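You operate a simulated robot arm through the tools that you are given. There is no shell and no other tool.

The job below is to be done with a simulated two-armed robot. You get a single attempt, and the scene is never put back.

## Task
Take station three off the air and park its hose.
Fine: valve off, bleed to zero, then free the coupler and stand it in the holder; push the latch home again.

It is judged by the outcome, as a careful person would: the job done as asked, and still so three seconds after it is handed in. It fails if anything else is knocked over, pushed out of place, dropped, spilled or broken.

## Robot
Two 7-joint arms with fingered hands on one trunk that stands fixed in place. Base frame: the origin is at the foot of the trunk, x ahead of it, y to its left, z up. Units: mm, degrees, N and s.
The left shoulder is at [27, 124, 1253], the right one opposite. With the tool pointing down near the work surface each hand reaches from about 100 to 720 mm from the base axis, measured 20 degrees to its own side. Payload 3.6 kg a hand.
The tool frame of a hand sits at the grasp point between the pads (the TCP): z along the fingers, y along the line on which they close. The tips reach 30 mm beyond it. The gripper opens to 104 mm. The gripper's body begins 35 mm behind the TCP. The gripper is a hand of 4 fingers: y runs from the thumb to the fingers, the wrist lies at [-15, -104, -178] in the tool frame, and closing takes about 1.5 s.
Orientation is told as [roll, pitch, yaw] about the base's x, y, z axes, in that order, counted from this pose: with the fingers straight down and the wrist toward the robot, the tool's x, y and z point along [0, 1, 0], [1, 0, 0] and [0, 0, -1] of the base frame.

## Interface
- The arms move only by the tool arm_command. It takes "left_steps", "right_steps" or both (then of equal length, played together; a hand with none holds still); each is a list of rows, each a list of 2 entries, a list of its own where there are three numbers: the turn, a rotation vector about the tool's x, y, z in degrees, then the shift along the tool's x, y, z in cm. In form: [[[ax, ay, az], [x, y, z]], ...]. A call has 1 to 20 rows; each row shifts and turns the commanded pose from where the row before left it, along the tool's axes as they then stand. "left_hand" and "right_hand" are, for a hand that has rows, the gripper command, from -1 (shut) to 1 (fully open), values between in proportion, set as the call begins (left out, the last holds). Rows are played at 5 a second. More than 50 mm and 8.6 degrees between two rows, or a gripper value outside its range, and nothing of the call is played. A pose out of reach is approached as far as the arm can. The call stops where the force on the tool passes 90 N (or 10 N more than at its start, if that is more) or the arm is blocked; 0.2 s more then pass. The fingers move at their own pace (about 72 mm/s each) and stop on an object; they squeeze with about 28 N. The grip force told is the motor's: it shows also when the fingers shut on nothing. Time passes only in rows, and 0.2 s behind the last, so rows that do not move let the fingers close. It gives the time, the measured TCP pose, the force on the tool (base axes), the opening and the grip force at its end, in the units of the frame above (readings bear some noise), with the torque about the TCP (base axes, N m) and any sound that the robot's microphone picked up.
- Cameras (640 x 400 px; columns grow to the right, rows downward): "scene" is now at [112.5, -42.5, 1385.9]; the picture's right is [-0.49, -0.87, -0.01], its down [-0.54, 0.31, -0.78] and it looks along [0.68, -0.38, -0.62] (base axes); focal length 313 px, centre (320, 200). "left" rides on the left gripper at [-61, -92, -130] in its tool frame; the picture's right is [-0.81, -0.27, 0.52], its down [0.53, -0.71, 0.46] and it looks along [0.24, 0.65, 0.72] (tool axes); focal length 275 px, centre (320, 200). "right" rides on the right gripper at [61, -92, -130] in its tool frame; the picture's right is [-0.81, 0.28, -0.52], its down [-0.53, -0.71, 0.46] and it looks along [-0.24, 0.64, 0.72] (tool axes); focal length 275 px, centre (320, 200). There is no depth. A picture from a camera that has moved, and an enlarged one, comes with that camera's place and axes in the base frame and with its lens.
- camera(camera): a new picture of that camera. The clock stands still meanwhile.
- raise_lower(by): slides the trunk up (or, below 0, down) by that many mm; the arms and the scene camera ride with it, the base frame stays. It gives what a move gives, with no picture.
- finger_targets(index, middle, ring, thumb_bend, thumb_turn, hand): sets how far each is bent, from 0 (flat) to 100 (curled in); at 30 the hand is open as for a grip, at 70 the pads meet at the TCP. One left out holds its place. A second passes; each finger stops where it meets its share of the squeeze, and holds until it gets a number again. A gripper value or a shape takes the hand back. It gives what a move gives, with no picture; readings hold the bend of each and the force on the fingers (four entries, about 0 where the hand has none), thumb and palm. thumb_turn goes from beside the hand (0) to across from the fingers (100), as for a grip.
- set_grasp(shape, hand): the hand has 4 fingers and takes this shape, open, in about a second: jaw (thumb against the fingers, like two jaws); tri (thumb and two fingers); tip (a fingertip pinch); poke (one finger out to press); point (the index stretched); flat (the hand flat); cup (the hand cupped); fist (a fist). The gripper value then closes the fingers along that shape, each until it touches; the sizes above hold for jaw. It gives what a move gives, with no picture.
- pan_tilt(pan, tilt): turns the head with the scene camera to pan (to the left, within 80 degrees either way) and tilt (down, from -29 to 69), counted from straight ahead of the robot. It gives what a move gives.
- inspect(camera, box): a new picture of the part [left, top, right, bottom] of that camera's present view, enlarged. The clock stands still meanwhile.
- close_job(): hands the job in; it is judged then, once.

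Nothing tells you positions but the pictures and the camera data. Unless the task says otherwise, let go and move clear before handing in.

The tools are called after ">>>" as name(argument=value, ...) on one line, values as JSON. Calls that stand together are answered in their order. arm_command: Moves the arms, as the interface text tells. Its arguments: {"type":"object","properties":{"left_steps":{"type":"array","items":{"type":"array"}},"left_hand":{"type":"number"},"right_steps":{"type":"array","items":{"type":"array"}},"right_hand":{"type":"number"}},"required":[]} The other tools are called the same way: raise_lower (by) slides the trunk up or down; set_grasp (shape, hand) gives the hand a shape; finger_targets (index, middle, ring, thumb_bend, thumb_turn, hand) moves the fingers one by one; pan_tilt (pan, tilt) turns the head that bears the scene camera; camera (camera) takes a picture; inspect (camera, box) takes an enlarged picture of a part of a camera's view; close_job () hands the job in.

At the start:

```text
time: 0.0
left_ee_pos: [398.7, -59.3, 1125.0]
left_orientation: [0.1, -0.4, -0.1]
left_force: [0.6, -0.5, -0.4]
left_torque: [0.0, -0.01, 0.01]
left_gripper_width: 103.8
left_grasp_force: 0.0
left_shape: jaw
left_bend: [30.0, 30.0, 30.0, 30.0, 98.0]
left_finger forces: [0.0, 0.0, 0.0, 0.0, 0.0, 0.0]
right_ee_pos: [256.0, -387.5, 1061.3]
right_orientation: [0.1, -0.8, 0.0]
right_force: [0.1, 0.4, 0.4]
right_torque: [0.0, -0.03, 0.03]
right_gripper_width: 103.6
right_grasp_force: 0.1
right_shape: jaw
right_bend: [30.0, 30.0, 30.0, 30.0, 98.0]
right_finger forces: [0.1, 0.0, 0.0, 0.1, 0.0, 0.1]
trunk travel left (down, up): [-478.0, 58.0]
head pan, tilt: [-29.3, 39.4]
```

scene: 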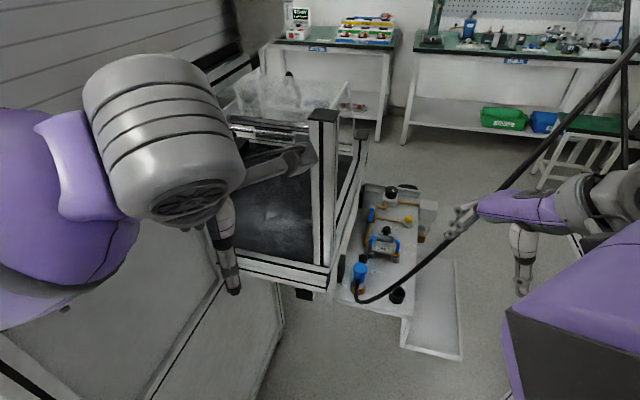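
right: 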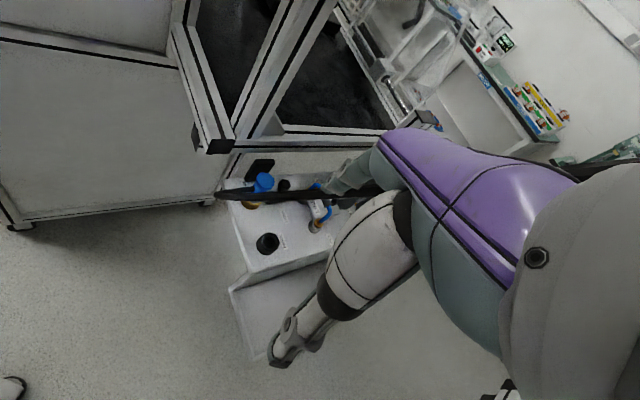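
left: 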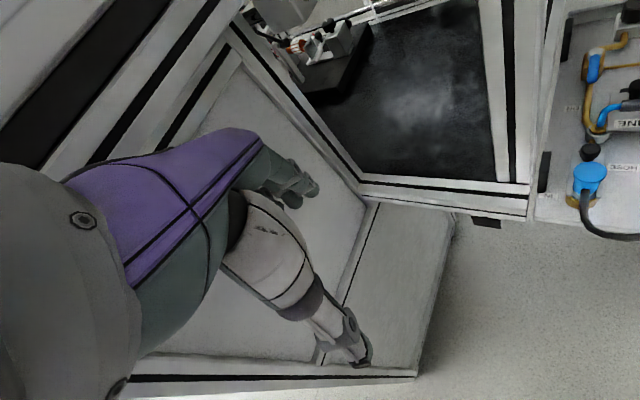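

I see a white panel with blue/brown pneumatic fittings, a black hose, and some black knobs, to the right of the machine frame. I'll zoom in on it to identify the valve, bleed, coupler, latch and holder before moving.

>>> inspect(camera="scene", box=[320, 170, 480, 370])

>>> inspect(camera="right", box=[200, 140, 400, 300])

>>> inspect(camera="left", box=[520, 0, 640, 260])

```text
2.00 times, centred on (400, 270) of scene
camera zoom: at [112.5, -42.5, 1385.9], right [-0.49, -0.87, -0.01], down [-0.54, 0.31, -0.78], along [0.68, -0.38, -0.62], focal length 625 px, centre (160, 60)
```

zoom: 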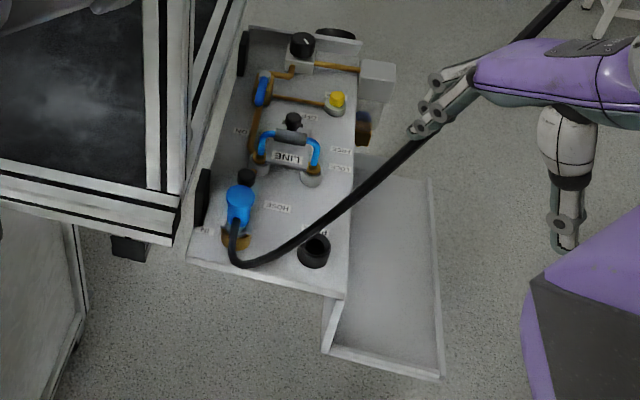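

```text
2.50 times, centred on (300, 220) of right
camera zoom: at [163.0, -325.9, 1189.4], right [0.27, -0.81, 0.52], down [-0.71, -0.53, -0.47], along [0.66, -0.24, -0.72], focal length 688 px, centre (370, 150)
```

zoom: 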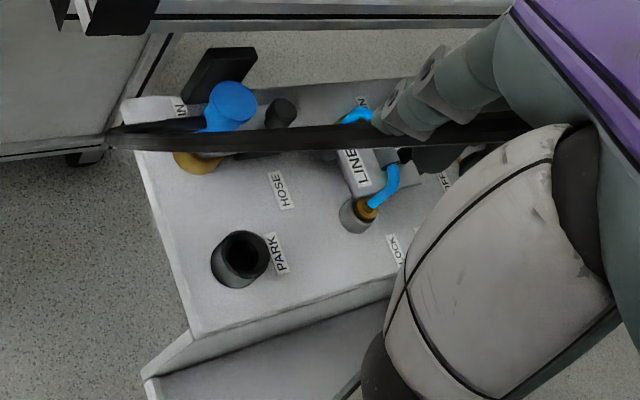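

```text
1.54 times, centred on (580, 130) of left
camera zoom: at [305.3, -120.6, 1255.2], right [-0.27, -0.81, -0.52], down [-0.71, 0.53, -0.46], along [0.65, 0.24, -0.72], focal length 424 px, centre (-80, 308)
```

zoom: 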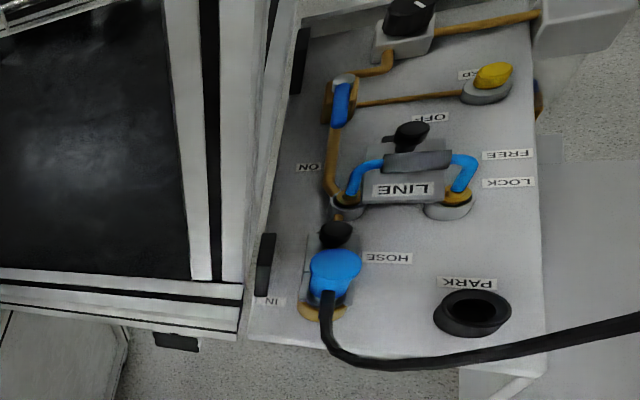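

The panel lies to the front right, about 730 mm high, with the PARK cup near [408, -409, 756] and the blue coupler top near [470, -340, 820]. I'll turn the head to centre on it for a better look.

>>> pan_tilt(pan=-38, tilt=50)

```text
time: 0.7
left_ee_pos: [397.7, -60.7, 1125.2]
left_orientation: [0.1, -0.4, -0.2]
left_force: [-0.1, 0.0, 0.4]
left_torque: [0.0, 0.04, 0.02]
left_gripper_width: 104.0
left_grasp_force: 0.0
left_shape: jaw
left_bend: [30.0, 30.0, 30.0, 30.0, 98.0]
left_finger forces: [0.0, 0.0, 0.1, 0.0, 0.0, 0.1]
right_ee_pos: [256.4, -385.8, 1060.7]
right_orientation: [0.1, -0.9, -0.1]
right_force: [0.1, 0.4, 0.7]
right_torque: [0.01, -0.01, 0.03]
right_gripper_width: 103.9
right_grasp_force: 0.0
right_shape: jaw
right_bend: [30.0, 30.0, 30.0, 30.0, 98.0]
right_finger forces: [0.1, 0.0, 0.0, 0.0, 0.0, 0.0]
trunk travel left (down, up): [-478.0, 58.0]
head pan, tilt: [-38.0, 50.0]
```

The head is now aimed at the panel; I'll take the picture and enlarge the fittings.

>>> camera(camera="scene")

>>> inspect(camera="scene", box=[240, 120, 400, 220])

>>> inspect(camera="scene", box=[260, 60, 420, 160])

```text
taken
camera scene: at [99.1, -47.7, 1370.8], right [-0.62, -0.79, -0.01], down [-0.59, 0.47, -0.65], along [0.52, -0.4, -0.76], focal length 313 px, centre (320, 200)
```

scene: 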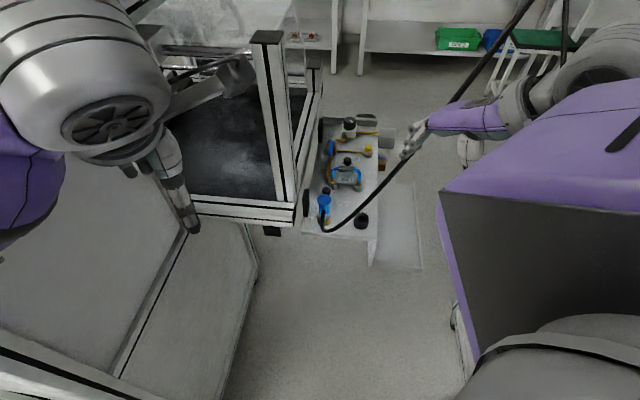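

```text
4.00 times, centred on (320, 170) of scene
camera zoom: at [99.1, -47.7, 1370.8], right [-0.62, -0.79, -0.01], down [-0.59, 0.47, -0.65], along [0.52, -0.4, -0.76], focal length 1251 px, centre (320, 320)
```

zoom: 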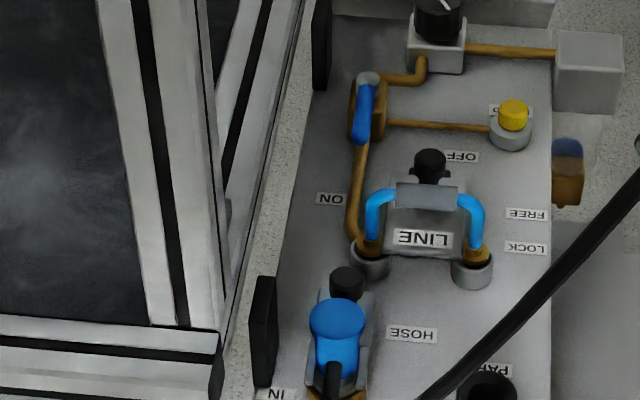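

```text
4.00 times, centred on (340, 110) of scene
camera zoom: at [99.1, -47.7, 1370.8], right [-0.62, -0.79, -0.01], down [-0.59, 0.47, -0.65], along [0.52, -0.4, -0.76], focal length 1251 px, centre (240, 560)
```

zoom: 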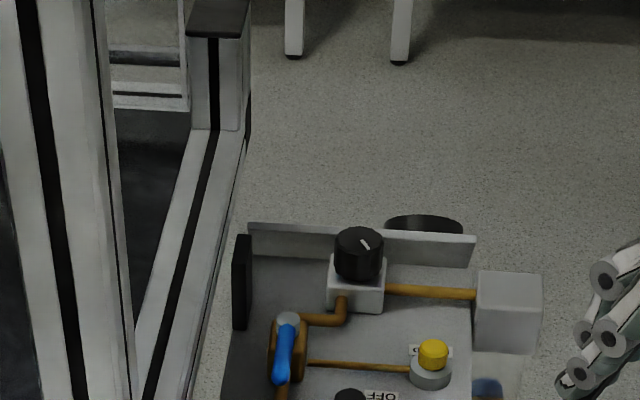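

The controls read as: a blue lever valve (ON/OFF), a yellow button, a LINE bridge with FREE/LOCK labels, the HOSE coupler and the PARK cup. The hose seems to rise very close to the right hand, so I'll trace where it goes before I move anything.

>>> pan_tilt(pan=-60, tilt=20)

>>> camera(camera="scene")

>>> pan_tilt(pan=-70, tilt=-20)

>>> camera(camera="scene")

```text
time: 1.7
left_ee_pos: [397.0, -59.6, 1125.3]
left_orientation: [0.1, -0.5, -0.2]
left_force: [0.4, -0.5, -0.7]
left_torque: [0.01, 0.03, 0.0]
left_gripper_width: 103.7
left_grasp_force: 0.1
left_shape: jaw
left_bend: [30.0, 30.0, 30.0, 30.0, 98.0]
left_finger forces: [0.0, 0.0, 0.0, 0.0, 0.1, 0.1]
right_ee_pos: [257.0, -387.4, 1062.1]
right_orientation: [0.1, -0.8, 0.0]
right_force: [-0.1, 0.1, -0.4]
right_torque: [-0.01, 0.01, 0.03]
right_gripper_width: 103.8
right_grasp_force: 0.0
right_shape: jaw
right_bend: [30.0, 30.0, 30.0, 30.0, 98.0]
right_finger forces: [0.0, 0.0, 0.1, 0.1, 0.1, 0.0]
trunk travel left (down, up): [-478.0, 58.0]
head pan, tilt: [-60.0, 20.0]
```

```text
taken
camera scene: at [84.3, -81.2, 1416.0], right [-0.87, -0.5, -0.01], down [-0.16, 0.3, -0.94], along [0.48, -0.81, -0.34], focal length 313 px, centre (320, 200)
```

scene: 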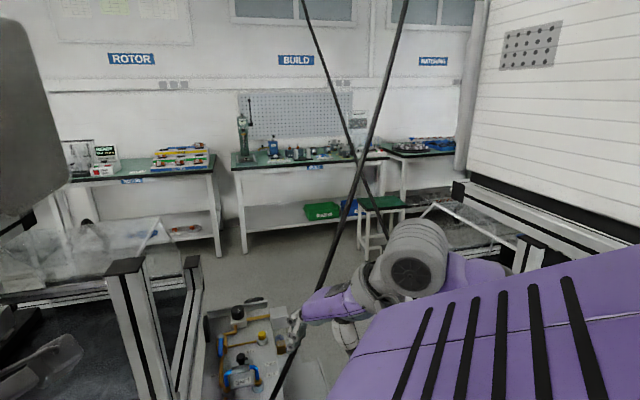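

```text
time: 2.7
left_ee_pos: [398.8, -60.1, 1125.0]
left_orientation: [0.0, -0.4, -0.2]
left_force: [0.4, -0.1, 0.6]
left_torque: [0.0, -0.02, 0.0]
left_gripper_width: 103.6
left_grasp_force: 0.0
left_shape: jaw
left_bend: [30.0, 30.0, 30.0, 30.0, 98.0]
left_finger forces: [0.0, 0.0, 0.0, 0.0, 0.0, 0.0]
right_ee_pos: [256.4, -386.2, 1060.4]
right_orientation: [0.2, -0.9, 0.0]
right_force: [-0.2, 0.5, -0.7]
right_torque: [0.02, 0.0, 0.02]
right_gripper_width: 103.8
right_grasp_force: 0.0
right_shape: jaw
right_bend: [30.0, 30.0, 30.0, 30.0, 98.0]
right_finger forces: [0.0, 0.0, 0.0, 0.0, 0.1, 0.1]
trunk travel left (down, up): [-478.0, 58.0]
head pan, tilt: [-70.0, -20.0]
```

```text
taken
camera scene: at [62.8, -72.1, 1477.3], right [-0.94, -0.34, -0.01], down [0.13, -0.32, -0.94], along [0.32, -0.88, 0.35], focal length 313 px, centre (320, 200)
```

scene: 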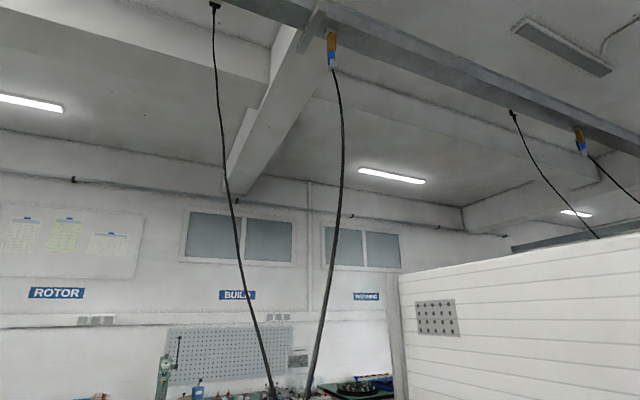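

The hose hangs from a ceiling beam and passes just in front of the right fingers at about [310, -388, 1048]. A tall frame post stands near [495, -262] with its top at about 1200. I'll use the left wrist camera for a closer look first: a small shift to the right and a turn toward the panel, staying behind the post.

>>> arm_command(left_steps=[[[0, 0, 0], [-3, -0.5, -1]], [[0, 0, 0], [-3, -0.5, -1]], [[0, 0, 0], [-3, -0.5, -1]], [[0, 0, 8], [0, 0, 0]], [[0, 0, 8], [0, 0, 0]], [[0, 0, 8], [0, 0, 0]], [[0, 0, 8], [0, 0, 0]], [[0, 0, 8], [0, 0, 0]]])

>>> camera(camera="left")

>>> pan_tilt(pan=-42, tilt=48)

>>> camera(camera="scene")

```text
time: 4.7
left_ee_pos: [375.7, -170.3, 1158.7]
left_orientation: [1.4, -0.7, -41.6]
left_force: [0.3, -0.7, 0.3]
left_torque: [-0.05, 0.03, -0.02]
left_gripper_width: 103.9
left_grasp_force: 0.1
left_shape: jaw
left_bend: [30.0, 30.0, 30.0, 30.0, 97.0]
left_finger forces: [0.0, 0.1, 0.0, 0.0, 0.0, 0.0]
right_ee_pos: [255.0, -397.6, 1056.3]
right_orientation: [0.7, -1.0, 0.0]
right_force: [-0.6, -0.8, -1.0]
right_torque: [0.04, 0.01, 0.01]
right_gripper_width: 103.5
right_grasp_force: 0.1
right_shape: jaw
right_bend: [30.0, 30.0, 30.0, 30.0, 98.0]
right_finger forces: [0.0, 0.0, 0.0, 0.0, 0.0, 0.0]
trunk travel left (down, up): [-478.0, 58.0]
head pan, tilt: [-70.0, -20.0]
stopped in row 8 (left hand): the arm was blocked; the commanded pose is now the measured one
```

```text
taken
camera left: at [262.4, -155.8, 1287.7], right [-0.73, -0.42, -0.54], down [-0.17, 0.88, -0.45], along [0.66, -0.24, -0.71], focal length 275 px, centre (320, 200)
```

left: 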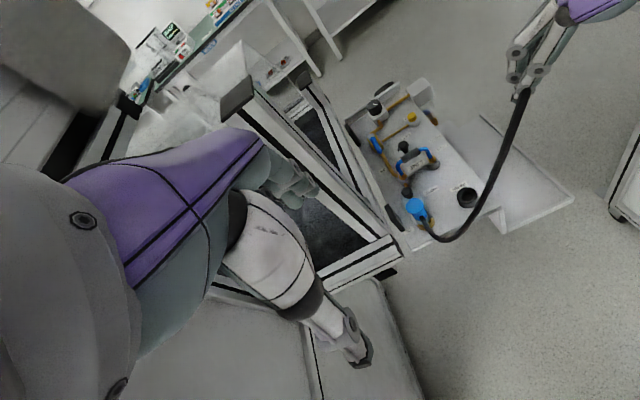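

```text
time: 6.1
left_ee_pos: [375.7, -169.7, 1159.5]
left_orientation: [1.2, -0.7, -41.4]
left_force: [-0.5, -0.4, -0.6]
left_torque: [0.02, 0.01, 0.0]
left_gripper_width: 103.9
left_grasp_force: 0.0
left_shape: jaw
left_bend: [30.0, 30.0, 30.0, 30.0, 97.0]
left_finger forces: [0.0, 0.0, 0.0, 0.0, 0.1, 0.1]
right_ee_pos: [255.7, -397.5, 1057.3]
right_orientation: [0.8, -1.0, 0.0]
right_force: [0.1, -0.2, -0.8]
right_torque: [-0.01, -0.01, -0.03]
right_gripper_width: 103.5
right_grasp_force: 0.0
right_shape: jaw
right_bend: [30.0, 30.0, 30.0, 30.0, 98.0]
right_finger forces: [0.0, 0.0, 0.1, 0.0, 0.1, 0.0]
trunk travel left (down, up): [-478.0, 58.0]
head pan, tilt: [-42.0, 48.0]
```

```text
taken
camera scene: at [95.3, -68.8, 1372.9], right [-0.67, -0.74, -0.02], down [-0.54, 0.51, -0.67], along [0.51, -0.44, -0.74], focal length 313 px, centre (320, 200)
```

scene: 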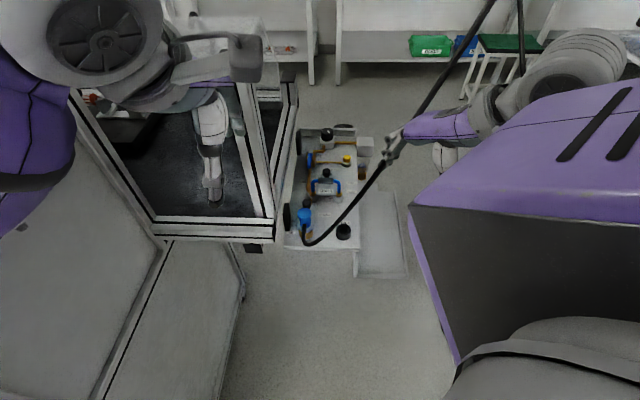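

The left arm's last row was blocked and the right hand was nudged about 10 mm, so the arms were probably touching. I'll use this view of the panel, then back the left arm off.

>>> inspect(camera="left", box=[340, 70, 500, 170])

>>> inspect(camera="left", box=[360, 150, 520, 250])

>>> inspect(camera="left", box=[480, 0, 640, 100])

>>> inspect(camera="scene", box=[260, 110, 420, 260])

>>> camera(camera="right")

```text
4.00 times, centred on (420, 120) of left
camera zoom: at [263.7, -156.1, 1287.8], right [-0.73, -0.42, -0.54], down [-0.17, 0.88, -0.45], along [0.66, -0.24, -0.71], focal length 1101 px, centre (-80, 520)
```

zoom: 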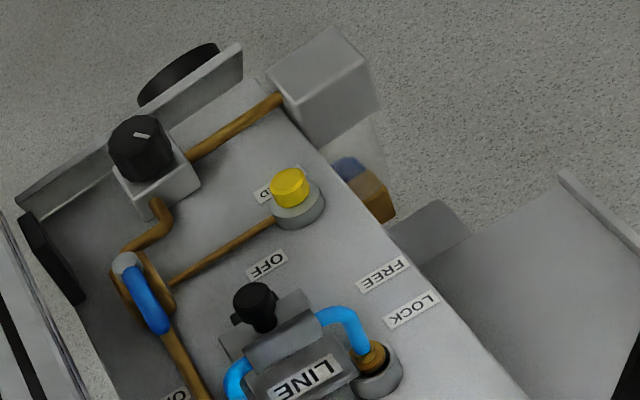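

```text
4.00 times, centred on (440, 200) of left
camera zoom: at [263.7, -156.1, 1287.8], right [-0.73, -0.42, -0.54], down [-0.17, 0.88, -0.45], along [0.66, -0.24, -0.71], focal length 1101 px, centre (-160, 200)
```

zoom: 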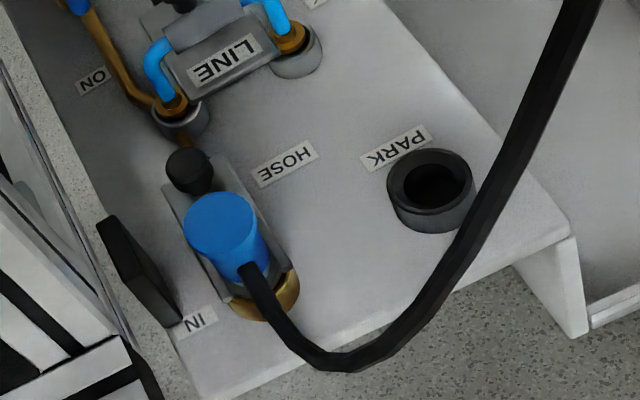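

```text
4.00 times, centred on (560, 50) of left
camera zoom: at [263.7, -156.1, 1287.8], right [-0.73, -0.42, -0.54], down [-0.17, 0.88, -0.45], along [0.66, -0.24, -0.71], focal length 1101 px, centre (-640, 800)
```

zoom: 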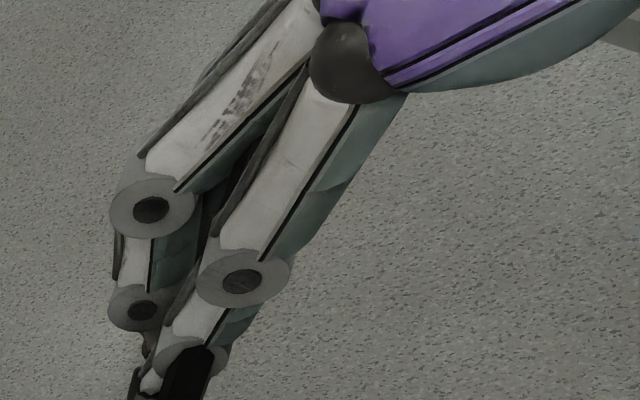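

```text
2.67 times, centred on (340, 185) of scene
camera zoom: at [95.3, -68.8, 1372.9], right [-0.67, -0.74, -0.02], down [-0.54, 0.51, -0.67], along [0.51, -0.44, -0.74], focal length 834 px, centre (267, 240)
```

zoom: 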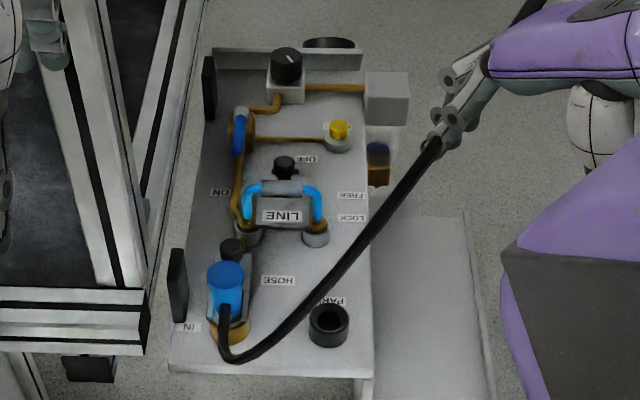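

```text
taken
camera right: at [161.8, -339.1, 1186.0], right [0.27, -0.82, 0.51], down [-0.71, -0.53, -0.47], along [0.66, -0.23, -0.72], focal length 275 px, centre (320, 200)
```

right: 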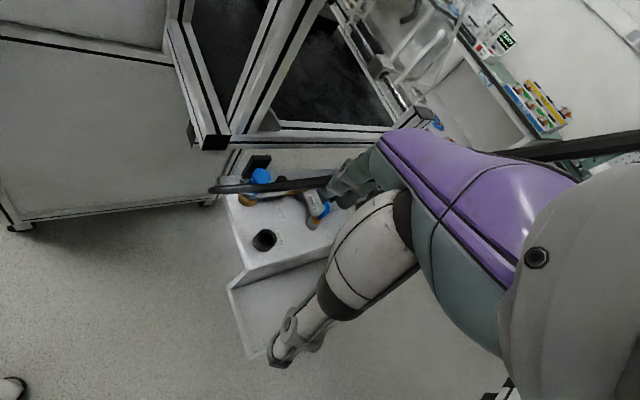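

The left view shows the layout clearly. The panel's long axis runs away from the robot to the right, and the lever points to ON, with OFF a quarter turn away. Both LINE and HOSE have a black-knobbed latch behind them. I'll withdraw the left arm so the right one has room.

>>> arm_command(left_steps=[[[0, 0, -8], [2, 0, 0]], [[0, 0, -8], [2, 0, 0]], [[0, 0, -8], [2, 0, 0]], [[0, 0, -8], [2, 0, 0]], [[0, 0, -8], [2, 0, 0]], [[0, 0, 0], [4, 0, 0]], [[0, 0, 0], [4, 0, 0]], [[0, 0, 0], [4, -1, 0]], [[0, 0, 0], [4, -1, 0]]])

>>> camera(camera="scene")

>>> camera(camera="left")

```text
time: 7.5
left_ee_pos: [350.6, -119.9, 1130.6]
left_orientation: [-2.6, 5.0, -12.6]
left_force: [-0.1, -0.5, -0.6]
left_torque: [-0.01, 0.01, -0.03]
left_gripper_width: 103.8
left_grasp_force: 0.1
left_shape: jaw
left_bend: [30.0, 30.0, 30.0, 30.0, 97.0]
left_finger forces: [0.0, 0.1, 0.0, 0.0, 0.0, 0.1]
right_ee_pos: [254.3, -394.3, 1061.0]
right_orientation: [0.4, -1.4, 0.3]
right_force: [0.0, 0.8, -0.5]
right_torque: [0.01, 0.02, 0.03]
right_gripper_width: 103.8
right_grasp_force: 0.1
right_shape: jaw
right_bend: [30.0, 30.0, 30.0, 30.0, 98.0]
right_finger forces: [0.1, 0.0, 0.1, 0.0, 0.0, 0.0]
trunk travel left (down, up): [-478.0, 58.0]
head pan, tilt: [-42.0, 48.0]
stopped in row 7 (left hand): the arm was blocked; the commanded pose is now the measured one
```

```text
taken
camera scene: at [91.6, -65.0, 1373.6], right [-0.67, -0.74, -0.02], down [-0.54, 0.5, -0.68], along [0.51, -0.44, -0.74], focal length 313 px, centre (320, 200)
```

scene: 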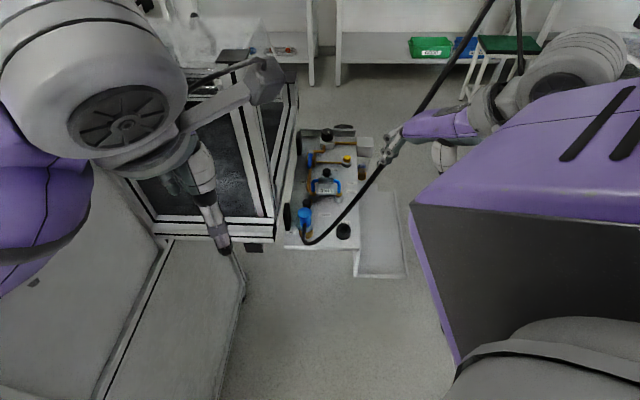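

```text
taken
camera left: at [260.7, -156.9, 1271.4], right [-0.49, -0.74, -0.45], down [-0.62, 0.66, -0.41], along [0.61, 0.08, -0.79], focal length 275 px, centre (320, 200)
```

left: 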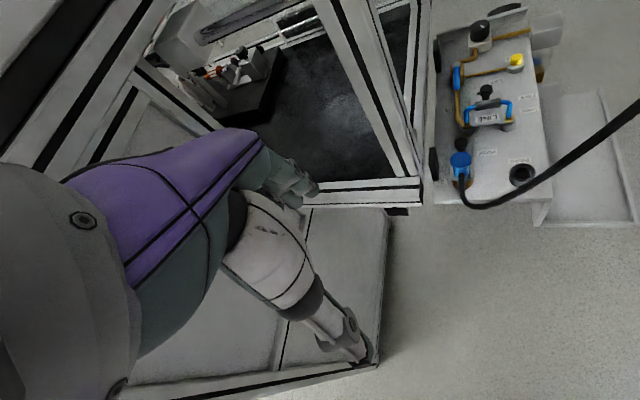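

The left arm was blocked again on its way back, and the whole trunk leaned slightly, so its elbow may be touching something on the left. I'll look there before moving that arm further.

>>> pan_tilt(pan=20, tilt=45)

>>> camera(camera="scene")

>>> pan_tilt(pan=45, tilt=40)

>>> camera(camera="scene")

```text
time: 8.9
left_ee_pos: [351.0, -121.0, 1130.6]
left_orientation: [-2.6, 5.0, -12.5]
left_force: [0.2, 0.0, -0.2]
left_torque: [0.02, -0.03, -0.02]
left_gripper_width: 103.7
left_grasp_force: 0.1
left_shape: jaw
left_bend: [30.0, 30.0, 30.0, 30.0, 97.0]
left_finger forces: [0.1, 0.0, 0.0, 0.1, 0.1, 0.1]
right_ee_pos: [254.2, -395.1, 1059.8]
right_orientation: [0.5, -1.4, 0.2]
right_force: [-0.5, -0.3, 0.2]
right_torque: [-0.01, -0.01, 0.01]
right_gripper_width: 103.7
right_grasp_force: 0.0
right_shape: jaw
right_bend: [30.0, 30.0, 30.0, 30.0, 98.0]
right_finger forces: [0.1, 0.0, 0.1, 0.0, 0.0, 0.0]
trunk travel left (down, up): [-478.0, 58.0]
head pan, tilt: [20.0, 45.0]
```

```text
taken
camera scene: at [109.5, 14.7, 1378.4], right [0.34, -0.94, 0.0], down [-0.65, -0.23, -0.72], along [0.68, 0.25, -0.69], focal length 313 px, centre (320, 200)
```

scene: 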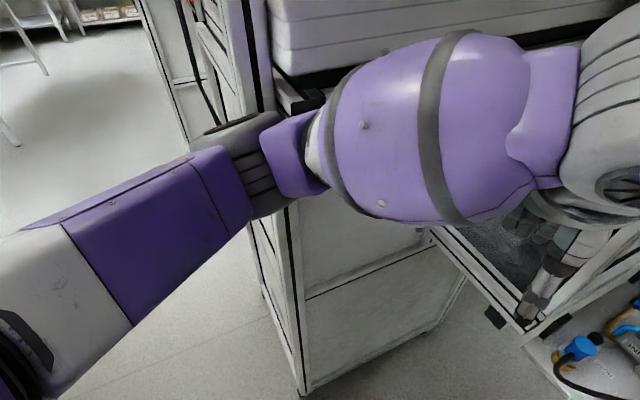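

```text
time: 9.8
left_ee_pos: [350.7, -121.1, 1131.2]
left_orientation: [-2.6, 4.9, -12.4]
left_force: [0.4, 0.2, 0.1]
left_torque: [0.03, -0.03, 0.0]
left_gripper_width: 103.7
left_grasp_force: 0.0
left_shape: jaw
left_bend: [30.0, 30.0, 30.0, 30.0, 97.0]
left_finger forces: [0.1, 0.1, 0.1, 0.1, 0.0, 0.0]
right_ee_pos: [253.3, -394.8, 1061.1]
right_orientation: [0.4, -1.4, 0.3]
right_force: [-0.8, 0.0, 0.0]
right_torque: [-0.01, 0.01, 0.0]
right_gripper_width: 103.5
right_grasp_force: 0.0
right_shape: jaw
right_bend: [30.0, 30.0, 30.0, 30.0, 98.0]
right_finger forces: [0.0, 0.0, 0.0, 0.0, 0.0, 0.0]
trunk travel left (down, up): [-478.0, 58.0]
head pan, tilt: [45.0, 40.0]
```

```text
taken
camera scene: at [93.0, 47.0, 1385.7], right [0.71, -0.71, 0.01], down [-0.44, -0.45, -0.78], along [0.55, 0.55, -0.63], focal length 313 px, centre (320, 200)
```

scene: 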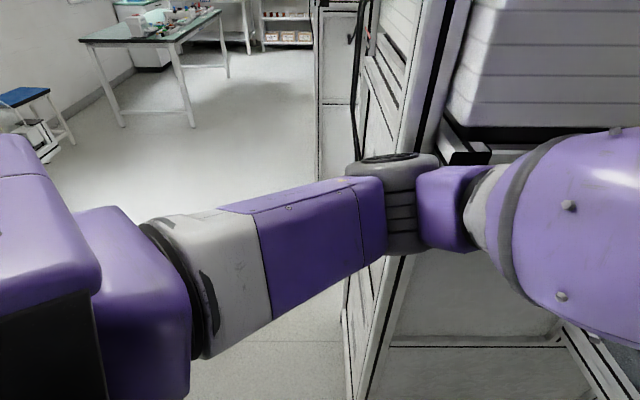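

The left elbow is right against the machine cabinet, and that contact is leaning the trunk. I'll ease the left hand back toward the robot in small moves and watch that the lean relaxes.

>>> arm_command(left_steps=[[[0, 0, 0], [0, -1.5, -0.5]], [[0, 0, 0], [0, -1.5, -0.5]], [[0, 0, 0], [0, -1.5, -0.5]], [[0, 0, 0], [0, 0, 0]]])

>>> camera(camera="scene")

```text
time: 10.9
left_ee_pos: [301.4, -101.3, 1147.5]
left_orientation: [-3.0, 5.5, -12.4]
left_force: [-0.8, 0.2, 0.8]
left_torque: [-0.02, -0.02, 0.03]
left_gripper_width: 104.1
left_grasp_force: 0.1
left_shape: jaw
left_bend: [30.0, 30.0, 30.0, 30.0, 97.0]
left_finger forces: [0.0, 0.0, 0.0, 0.1, 0.1, 0.0]
right_ee_pos: [250.3, -388.8, 1067.5]
right_orientation: [0.1, -1.8, 0.3]
right_force: [0.4, 0.2, 0.1]
right_torque: [0.02, 0.0, -0.01]
right_gripper_width: 104.2
right_grasp_force: 0.1
right_shape: jaw
right_bend: [30.0, 30.0, 30.0, 30.0, 98.0]
right_finger forces: [0.0, 0.0, 0.0, 0.0, 0.0, 0.0]
trunk travel left (down, up): [-478.0, 58.0]
head pan, tilt: [45.0, 40.0]
stopped in row 4 (left hand): the arm was blocked; the commanded pose is now the measured one
```

```text
taken
camera scene: at [85.8, 56.4, 1387.3], right [0.71, -0.71, 0.01], down [-0.44, -0.45, -0.78], along [0.56, 0.54, -0.63], focal length 313 px, centre (320, 200)
```

scene: 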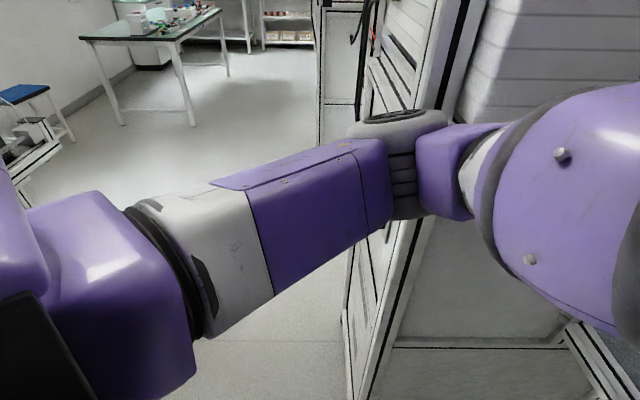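

That made the trunk lean further back: bringing the hand in pushes the elbow forward into the cabinet. I'll reverse it, extending the hand forward and turning it back to its starting orientation, where there was no contact.

>>> arm_command(left_steps=[[[0, 0, 0], [0, 1.5, 0.5]], [[0, 0, 0], [0, 1.5, 0.5]], [[0, 0, 0], [0, 1.5, 0.5]], [[0, 0, 0], [0, 1.5, 0]], [[-2.5, 1.5, -6], [0, 1, 0]], [[-2.5, 1.5, -6], [0, 1, 0]], [[0, 0, 0], [0, 1, 0]], [[0, 0, 0], [0, 0, 0]]])

>>> camera(camera="scene")

```text
time: 12.8
left_ee_pos: [398.2, -121.5, 1123.6]
left_orientation: [0.6, 0.7, -0.3]
left_force: [0.2, 0.6, 0.8]
left_torque: [0.0, 0.02, 0.02]
left_gripper_width: 103.9
left_grasp_force: 0.1
left_shape: jaw
left_bend: [30.0, 30.0, 30.0, 30.0, 97.0]
left_finger forces: [0.1, 0.1, 0.1, 0.0, 0.0, 0.1]
right_ee_pos: [258.5, -389.4, 1061.4]
right_orientation: [0.1, -1.3, 0.3]
right_force: [-0.4, 0.1, 0.2]
right_torque: [-0.04, -0.01, 0.01]
right_gripper_width: 103.8
right_grasp_force: 0.0
right_shape: jaw
right_bend: [30.0, 30.0, 30.0, 30.0, 98.0]
right_finger forces: [0.0, 0.1, 0.1, 0.1, 0.0, 0.1]
trunk travel left (down, up): [-478.0, 58.0]
head pan, tilt: [45.0, 40.0]
```

```text
taken
camera scene: at [96.9, 54.9, 1385.5], right [0.71, -0.71, 0.01], down [-0.44, -0.45, -0.77], along [0.55, 0.54, -0.63], focal length 313 px, centre (320, 200)
```

scene: 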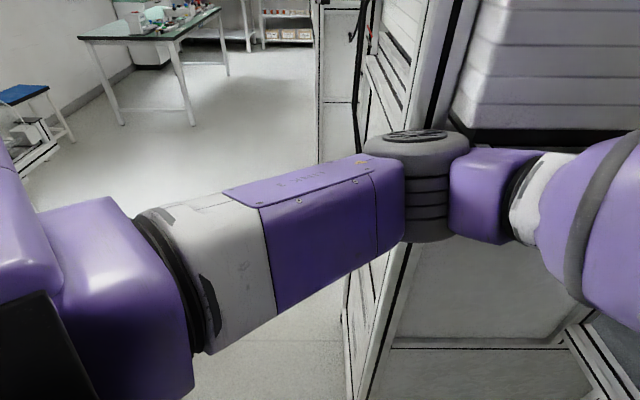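

The lean has mostly gone. I'll extend the left hand slightly once more and see whether the trunk attitude still changes, which would mean it is still in contact.

>>> arm_command(left_steps=[[[0, 0, 0], [0, 0.7, 0.5]], [[0, 0, 0], [0, 0.7, 0.5]], [[0, 0, 0], [0, 0, 0]]])

>>> pan_tilt(pan=-42, tilt=48)

>>> camera(camera="scene")

```text
time: 13.6
left_ee_pos: [408.0, -112.1, 1114.4]
left_orientation: [0.4, 0.9, 0.1]
left_force: [0.5, 0.0, 0.3]
left_torque: [0.0, -0.03, -0.01]
left_gripper_width: 104.1
left_grasp_force: 0.0
left_shape: jaw
left_bend: [30.0, 30.0, 30.0, 30.0, 98.0]
left_finger forces: [0.0, 0.0, 0.0, 0.0, 0.1, 0.0]
right_ee_pos: [252.6, -384.8, 1064.9]
right_orientation: [-0.1, -1.4, 0.2]
right_force: [-0.5, 0.0, 0.3]
right_torque: [-0.05, 0.01, 0.0]
right_gripper_width: 103.9
right_grasp_force: 0.1
right_shape: jaw
right_bend: [30.0, 30.0, 30.0, 30.0, 98.0]
right_finger forces: [0.1, 0.0, 0.0, 0.0, 0.0, 0.0]
trunk travel left (down, up): [-478.0, 58.0]
head pan, tilt: [45.0, 40.0]
```

```text
time: 15.2
left_ee_pos: [406.9, -113.7, 1113.7]
left_orientation: [0.3, 0.9, -0.1]
left_force: [0.1, 0.6, -1.1]
left_torque: [0.03, 0.01, -0.01]
left_gripper_width: 104.0
left_grasp_force: 0.1
left_shape: jaw
left_bend: [30.0, 30.0, 30.0, 30.0, 98.0]
left_finger forces: [0.1, 0.0, 0.1, 0.0, 0.0, 0.0]
right_ee_pos: [253.7, -384.0, 1064.0]
right_orientation: [-0.2, -1.3, 0.2]
right_force: [0.1, 0.7, 0.4]
right_torque: [0.0, 0.0, -0.01]
right_gripper_width: 103.4
right_grasp_force: 0.1
right_shape: jaw
right_bend: [30.0, 30.0, 30.0, 30.0, 98.0]
right_finger forces: [0.0, 0.0, 0.0, 0.0, 0.0, 0.0]
trunk travel left (down, up): [-478.0, 58.0]
head pan, tilt: [-42.0, 48.0]
```

```text
taken
camera scene: at [90.4, -51.0, 1373.7], right [-0.67, -0.74, -0.01], down [-0.54, 0.5, -0.68], along [0.51, -0.45, -0.73], focal length 313 px, centre (320, 200)
```

scene: 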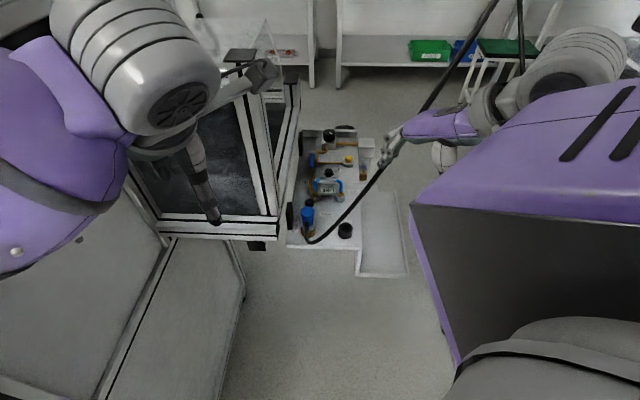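

The left arm now moves freely and is just in front of the frame. Next I'll slide the right hand left and up, clear of the hose on its robot side, then turn it toward the panel for a close view.

>>> arm_command(right_steps=[[[0, 0, 0], [3.5, 0, -1.2]], [[0, 0, 0], [3.5, 0, -1.2]], [[0, 0, 0], [3.5, 0, -1.2]], [[0, 0, 8], [0, 0, 0]], [[0, 0, 8], [0, 0, 0]], [[0, 0, 8], [0, 0, 0]]])

>>> camera(camera="right")

>>> camera(camera="scene")

```text
time: 16.6
left_ee_pos: [408.2, -112.8, 1114.1]
left_orientation: [0.3, 0.9, 0.0]
left_force: [-0.3, 0.8, -0.6]
left_torque: [-0.01, 0.02, -0.01]
left_gripper_width: 104.2
left_grasp_force: 0.0
left_shape: jaw
left_bend: [30.0, 30.0, 30.0, 30.0, 98.0]
left_finger forces: [0.1, 0.0, 0.0, 0.0, 0.1, 0.1]
right_ee_pos: [325.6, -357.1, 1108.4]
right_orientation: [0.6, -1.2, -23.8]
right_force: [0.1, 0.4, 0.6]
right_torque: [0.02, 0.0, 0.0]
right_gripper_width: 103.5
right_grasp_force: 0.0
right_shape: jaw
right_bend: [30.0, 30.0, 30.0, 30.0, 98.0]
right_finger forces: [0.1, 0.0, 0.0, 0.0, 0.1, 0.0]
right hand out of reach, approached as far as the arm can: row 1, 2, 3, 4, 5, 6
trunk travel left (down, up): [-478.0, 58.0]
head pan, tilt: [-42.0, 48.0]
```

```text
taken
camera right: at [263.0, -263.5, 1237.1], right [-0.09, -0.85, 0.52], down [-0.86, -0.2, -0.47], along [0.51, -0.48, -0.71], focal length 275 px, centre (320, 200)
```

right: 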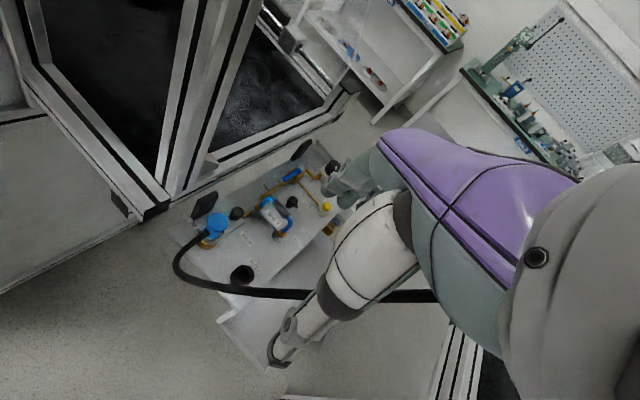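

```text
taken
camera scene: at [90.3, -51.1, 1373.9], right [-0.67, -0.74, -0.01], down [-0.54, 0.5, -0.68], along [0.51, -0.45, -0.73], focal length 313 px, centre (320, 200)
```

scene: 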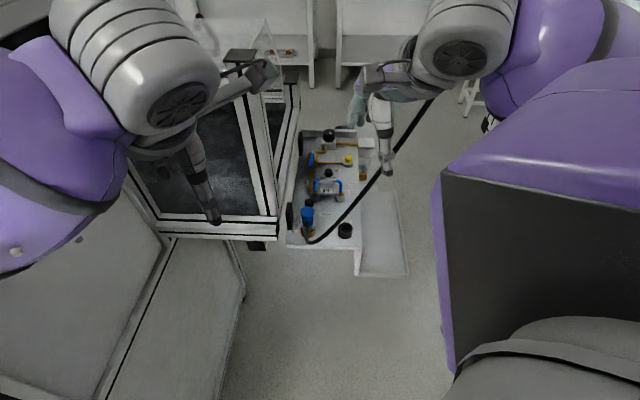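

The right wrist camera now has a good line on the panel. I'll enlarge it.

>>> inspect(camera="right", box=[180, 130, 340, 230])

>>> inspect(camera="right", box=[160, 190, 320, 290])

>>> inspect(camera="scene", box=[280, 110, 400, 190])

>>> inspect(camera="scene", box=[270, 180, 390, 260])

```text
4.00 times, centred on (260, 180) of right
camera zoom: at [263.0, -263.5, 1237.1], right [-0.09, -0.85, 0.52], down [-0.86, -0.2, -0.47], along [0.51, -0.48, -0.71], focal length 1101 px, centre (560, 280)
```

zoom: 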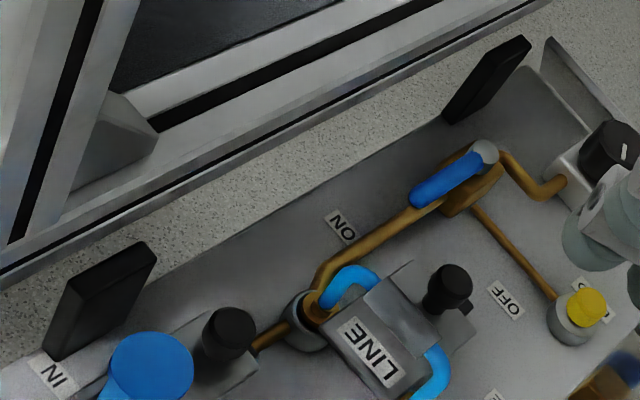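

```text
4.00 times, centred on (240, 240) of right
camera zoom: at [263.0, -263.5, 1237.1], right [-0.09, -0.85, 0.52], down [-0.86, -0.2, -0.47], along [0.51, -0.48, -0.71], focal length 1101 px, centre (640, 40)
```

zoom: 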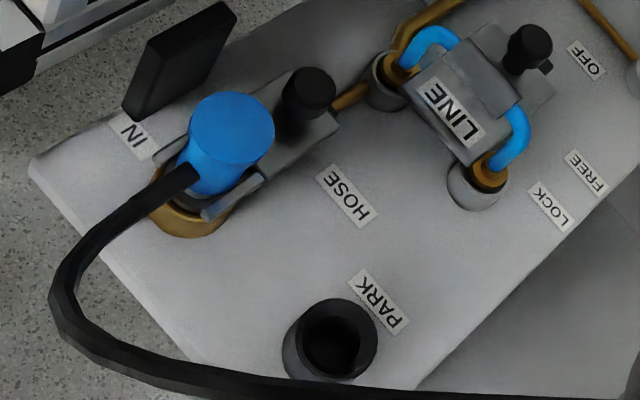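

```text
5.00 times, centred on (340, 150) of scene
camera zoom: at [90.3, -51.1, 1373.9], right [-0.67, -0.74, -0.01], down [-0.54, 0.5, -0.68], along [0.51, -0.45, -0.73], focal length 1563 px, centre (220, 450)
```

zoom: 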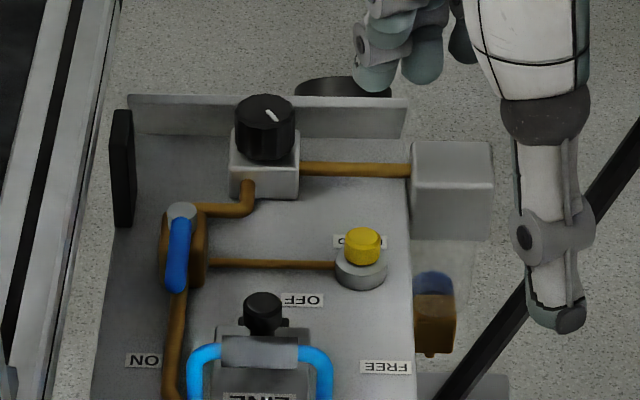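

```text
5.00 times, centred on (330, 220) of scene
camera zoom: at [90.3, -51.1, 1373.9], right [-0.67, -0.74, -0.01], down [-0.54, 0.5, -0.68], along [0.51, -0.45, -0.73], focal length 1563 px, centre (270, 100)
```

zoom: 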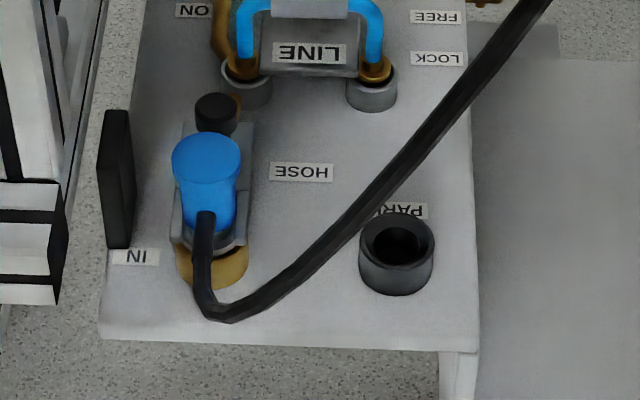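

I now have good position estimates. Panel surface: z≈740. Lever end [626, -484, 786] with pivot [666, -525]. Bleed button top [583, -594, 774]. Latch knob [508, -378, 800], coupler cap top [472, -341, 828] and PARK rim [408, -410, 756]. I'll form the poke shape in free air and check what it looks like.

>>> set_grasp(shape="poke", hand="right")

>>> camera(camera="scene")

>>> camera(camera="right")

>>> inspect(camera="scene", box=[320, 30, 480, 190])

```text
time: 17.5
left_ee_pos: [408.3, -112.2, 1114.2]
left_orientation: [0.5, 0.9, 0.0]
left_force: [0.0, 0.2, 0.0]
left_torque: [-0.01, 0.0, 0.01]
left_gripper_width: 104.0
left_grasp_force: 0.0
left_shape: jaw
left_bend: [30.0, 30.0, 30.0, 30.0, 98.0]
left_finger forces: [0.0, 0.0, 0.0, 0.0, 0.0, 0.0]
right_ee_pos: [325.0, -356.3, 1108.9]
right_orientation: [0.4, -1.2, -23.6]
right_force: [-0.3, 0.2, -0.3]
right_torque: [-0.01, -0.01, -0.01]
right_gripper_width: 0.1
right_grasp_force: 0.0
right_shape: poke
right_bend: [70.0, 70.0, 99.0, 100.0, 100.0]
right_finger forces: [0.1, 0.0, 0.0, 0.0, 0.0, 0.0]
trunk travel left (down, up): [-478.0, 58.0]
head pan, tilt: [-42.0, 48.0]
```

```text
taken
camera scene: at [90.3, -51.1, 1373.9], right [-0.67, -0.74, -0.01], down [-0.54, 0.5, -0.68], along [0.51, -0.45, -0.73], focal length 313 px, centre (320, 200)
```

scene: 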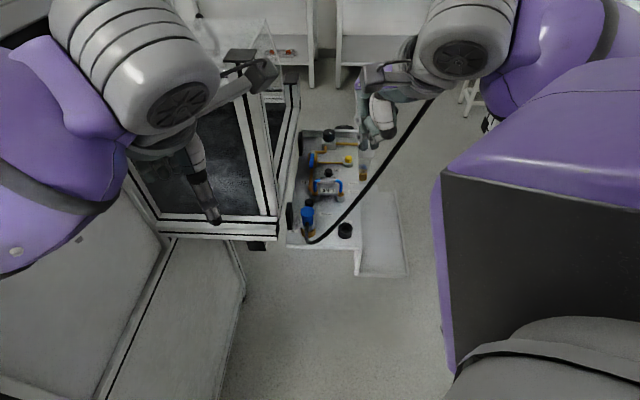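

```text
taken
camera right: at [262.6, -263.5, 1237.1], right [-0.08, -0.85, 0.52], down [-0.86, -0.2, -0.47], along [0.51, -0.48, -0.71], focal length 275 px, centre (320, 200)
```

right: 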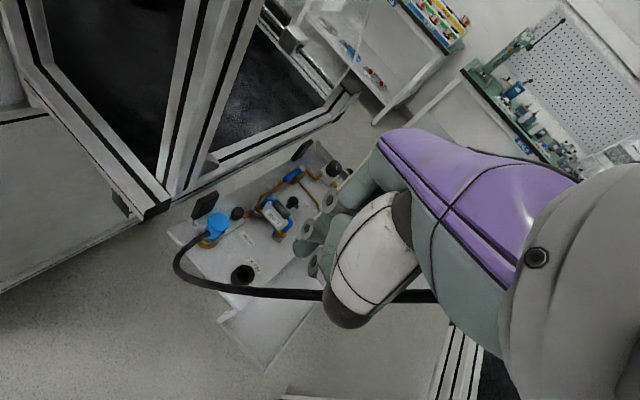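

```text
2.50 times, centred on (400, 110) of scene
camera zoom: at [90.3, -51.1, 1373.9], right [-0.67, -0.74, -0.01], down [-0.54, 0.5, -0.68], along [0.51, -0.45, -0.73], focal length 782 px, centre (120, 425)
```

zoom: 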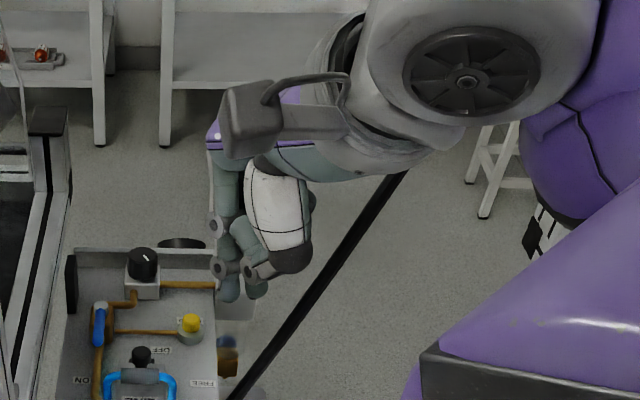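

Poke puts index and middle at the grasp point with the rest curled. I'll set only the index out, and zoom in to see its tip.

>>> finger_targets(hand="right", index=55, middle=100, ring=100, thumb_bend=100)

>>> inspect(camera="right", box=[240, 170, 400, 330])

>>> inspect(camera="scene", box=[320, 70, 440, 170])

```text
time: 18.5
left_ee_pos: [407.4, -113.1, 1115.4]
left_orientation: [0.4, 0.7, 0.0]
left_force: [-0.3, 0.6, 0.0]
left_torque: [-0.01, -0.01, 0.0]
left_gripper_width: 104.1
left_grasp_force: 0.1
left_shape: jaw
left_bend: [30.0, 30.0, 30.0, 30.0, 98.0]
left_finger forces: [0.0, 0.1, 0.1, 0.1, 0.0, 0.0]
right_ee_pos: [324.9, -355.7, 1108.5]
right_orientation: [0.4, -1.2, -23.8]
right_force: [1.1, -0.3, 0.4]
right_torque: [0.04, 0.01, 0.05]
right_gripper_width: 24.2
right_grasp_force: 0.0
right_shape: fingers
right_bend: [36.0, 100.0, 100.0, 100.0, 100.0]
right_finger forces: [0.0, 0.0, 0.0, 0.0, 0.1, 0.0]
trunk travel left (down, up): [-478.0, 58.0]
head pan, tilt: [-42.0, 48.0]
```

```text
2.50 times, centred on (320, 250) of right
camera zoom: at [262.8, -263.6, 1237.1], right [-0.08, -0.85, 0.52], down [-0.86, -0.2, -0.47], along [0.51, -0.48, -0.71], focal length 688 px, centre (320, 75)
```

zoom: 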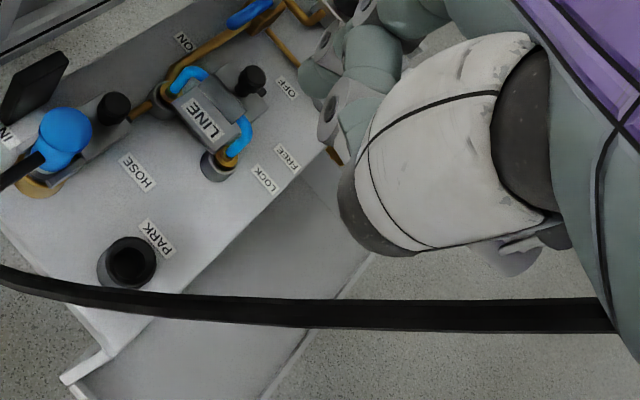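

```text
4.00 times, centred on (380, 120) of scene
camera zoom: at [90.3, -51.2, 1373.9], right [-0.67, -0.74, -0.01], down [-0.54, 0.5, -0.68], along [0.51, -0.45, -0.73], focal length 1251 px, centre (80, 520)
```

zoom: 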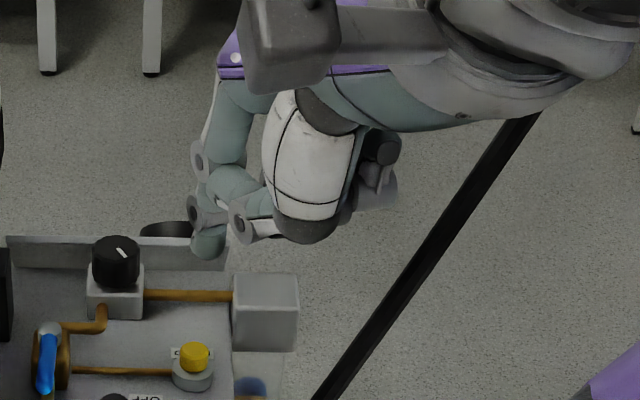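

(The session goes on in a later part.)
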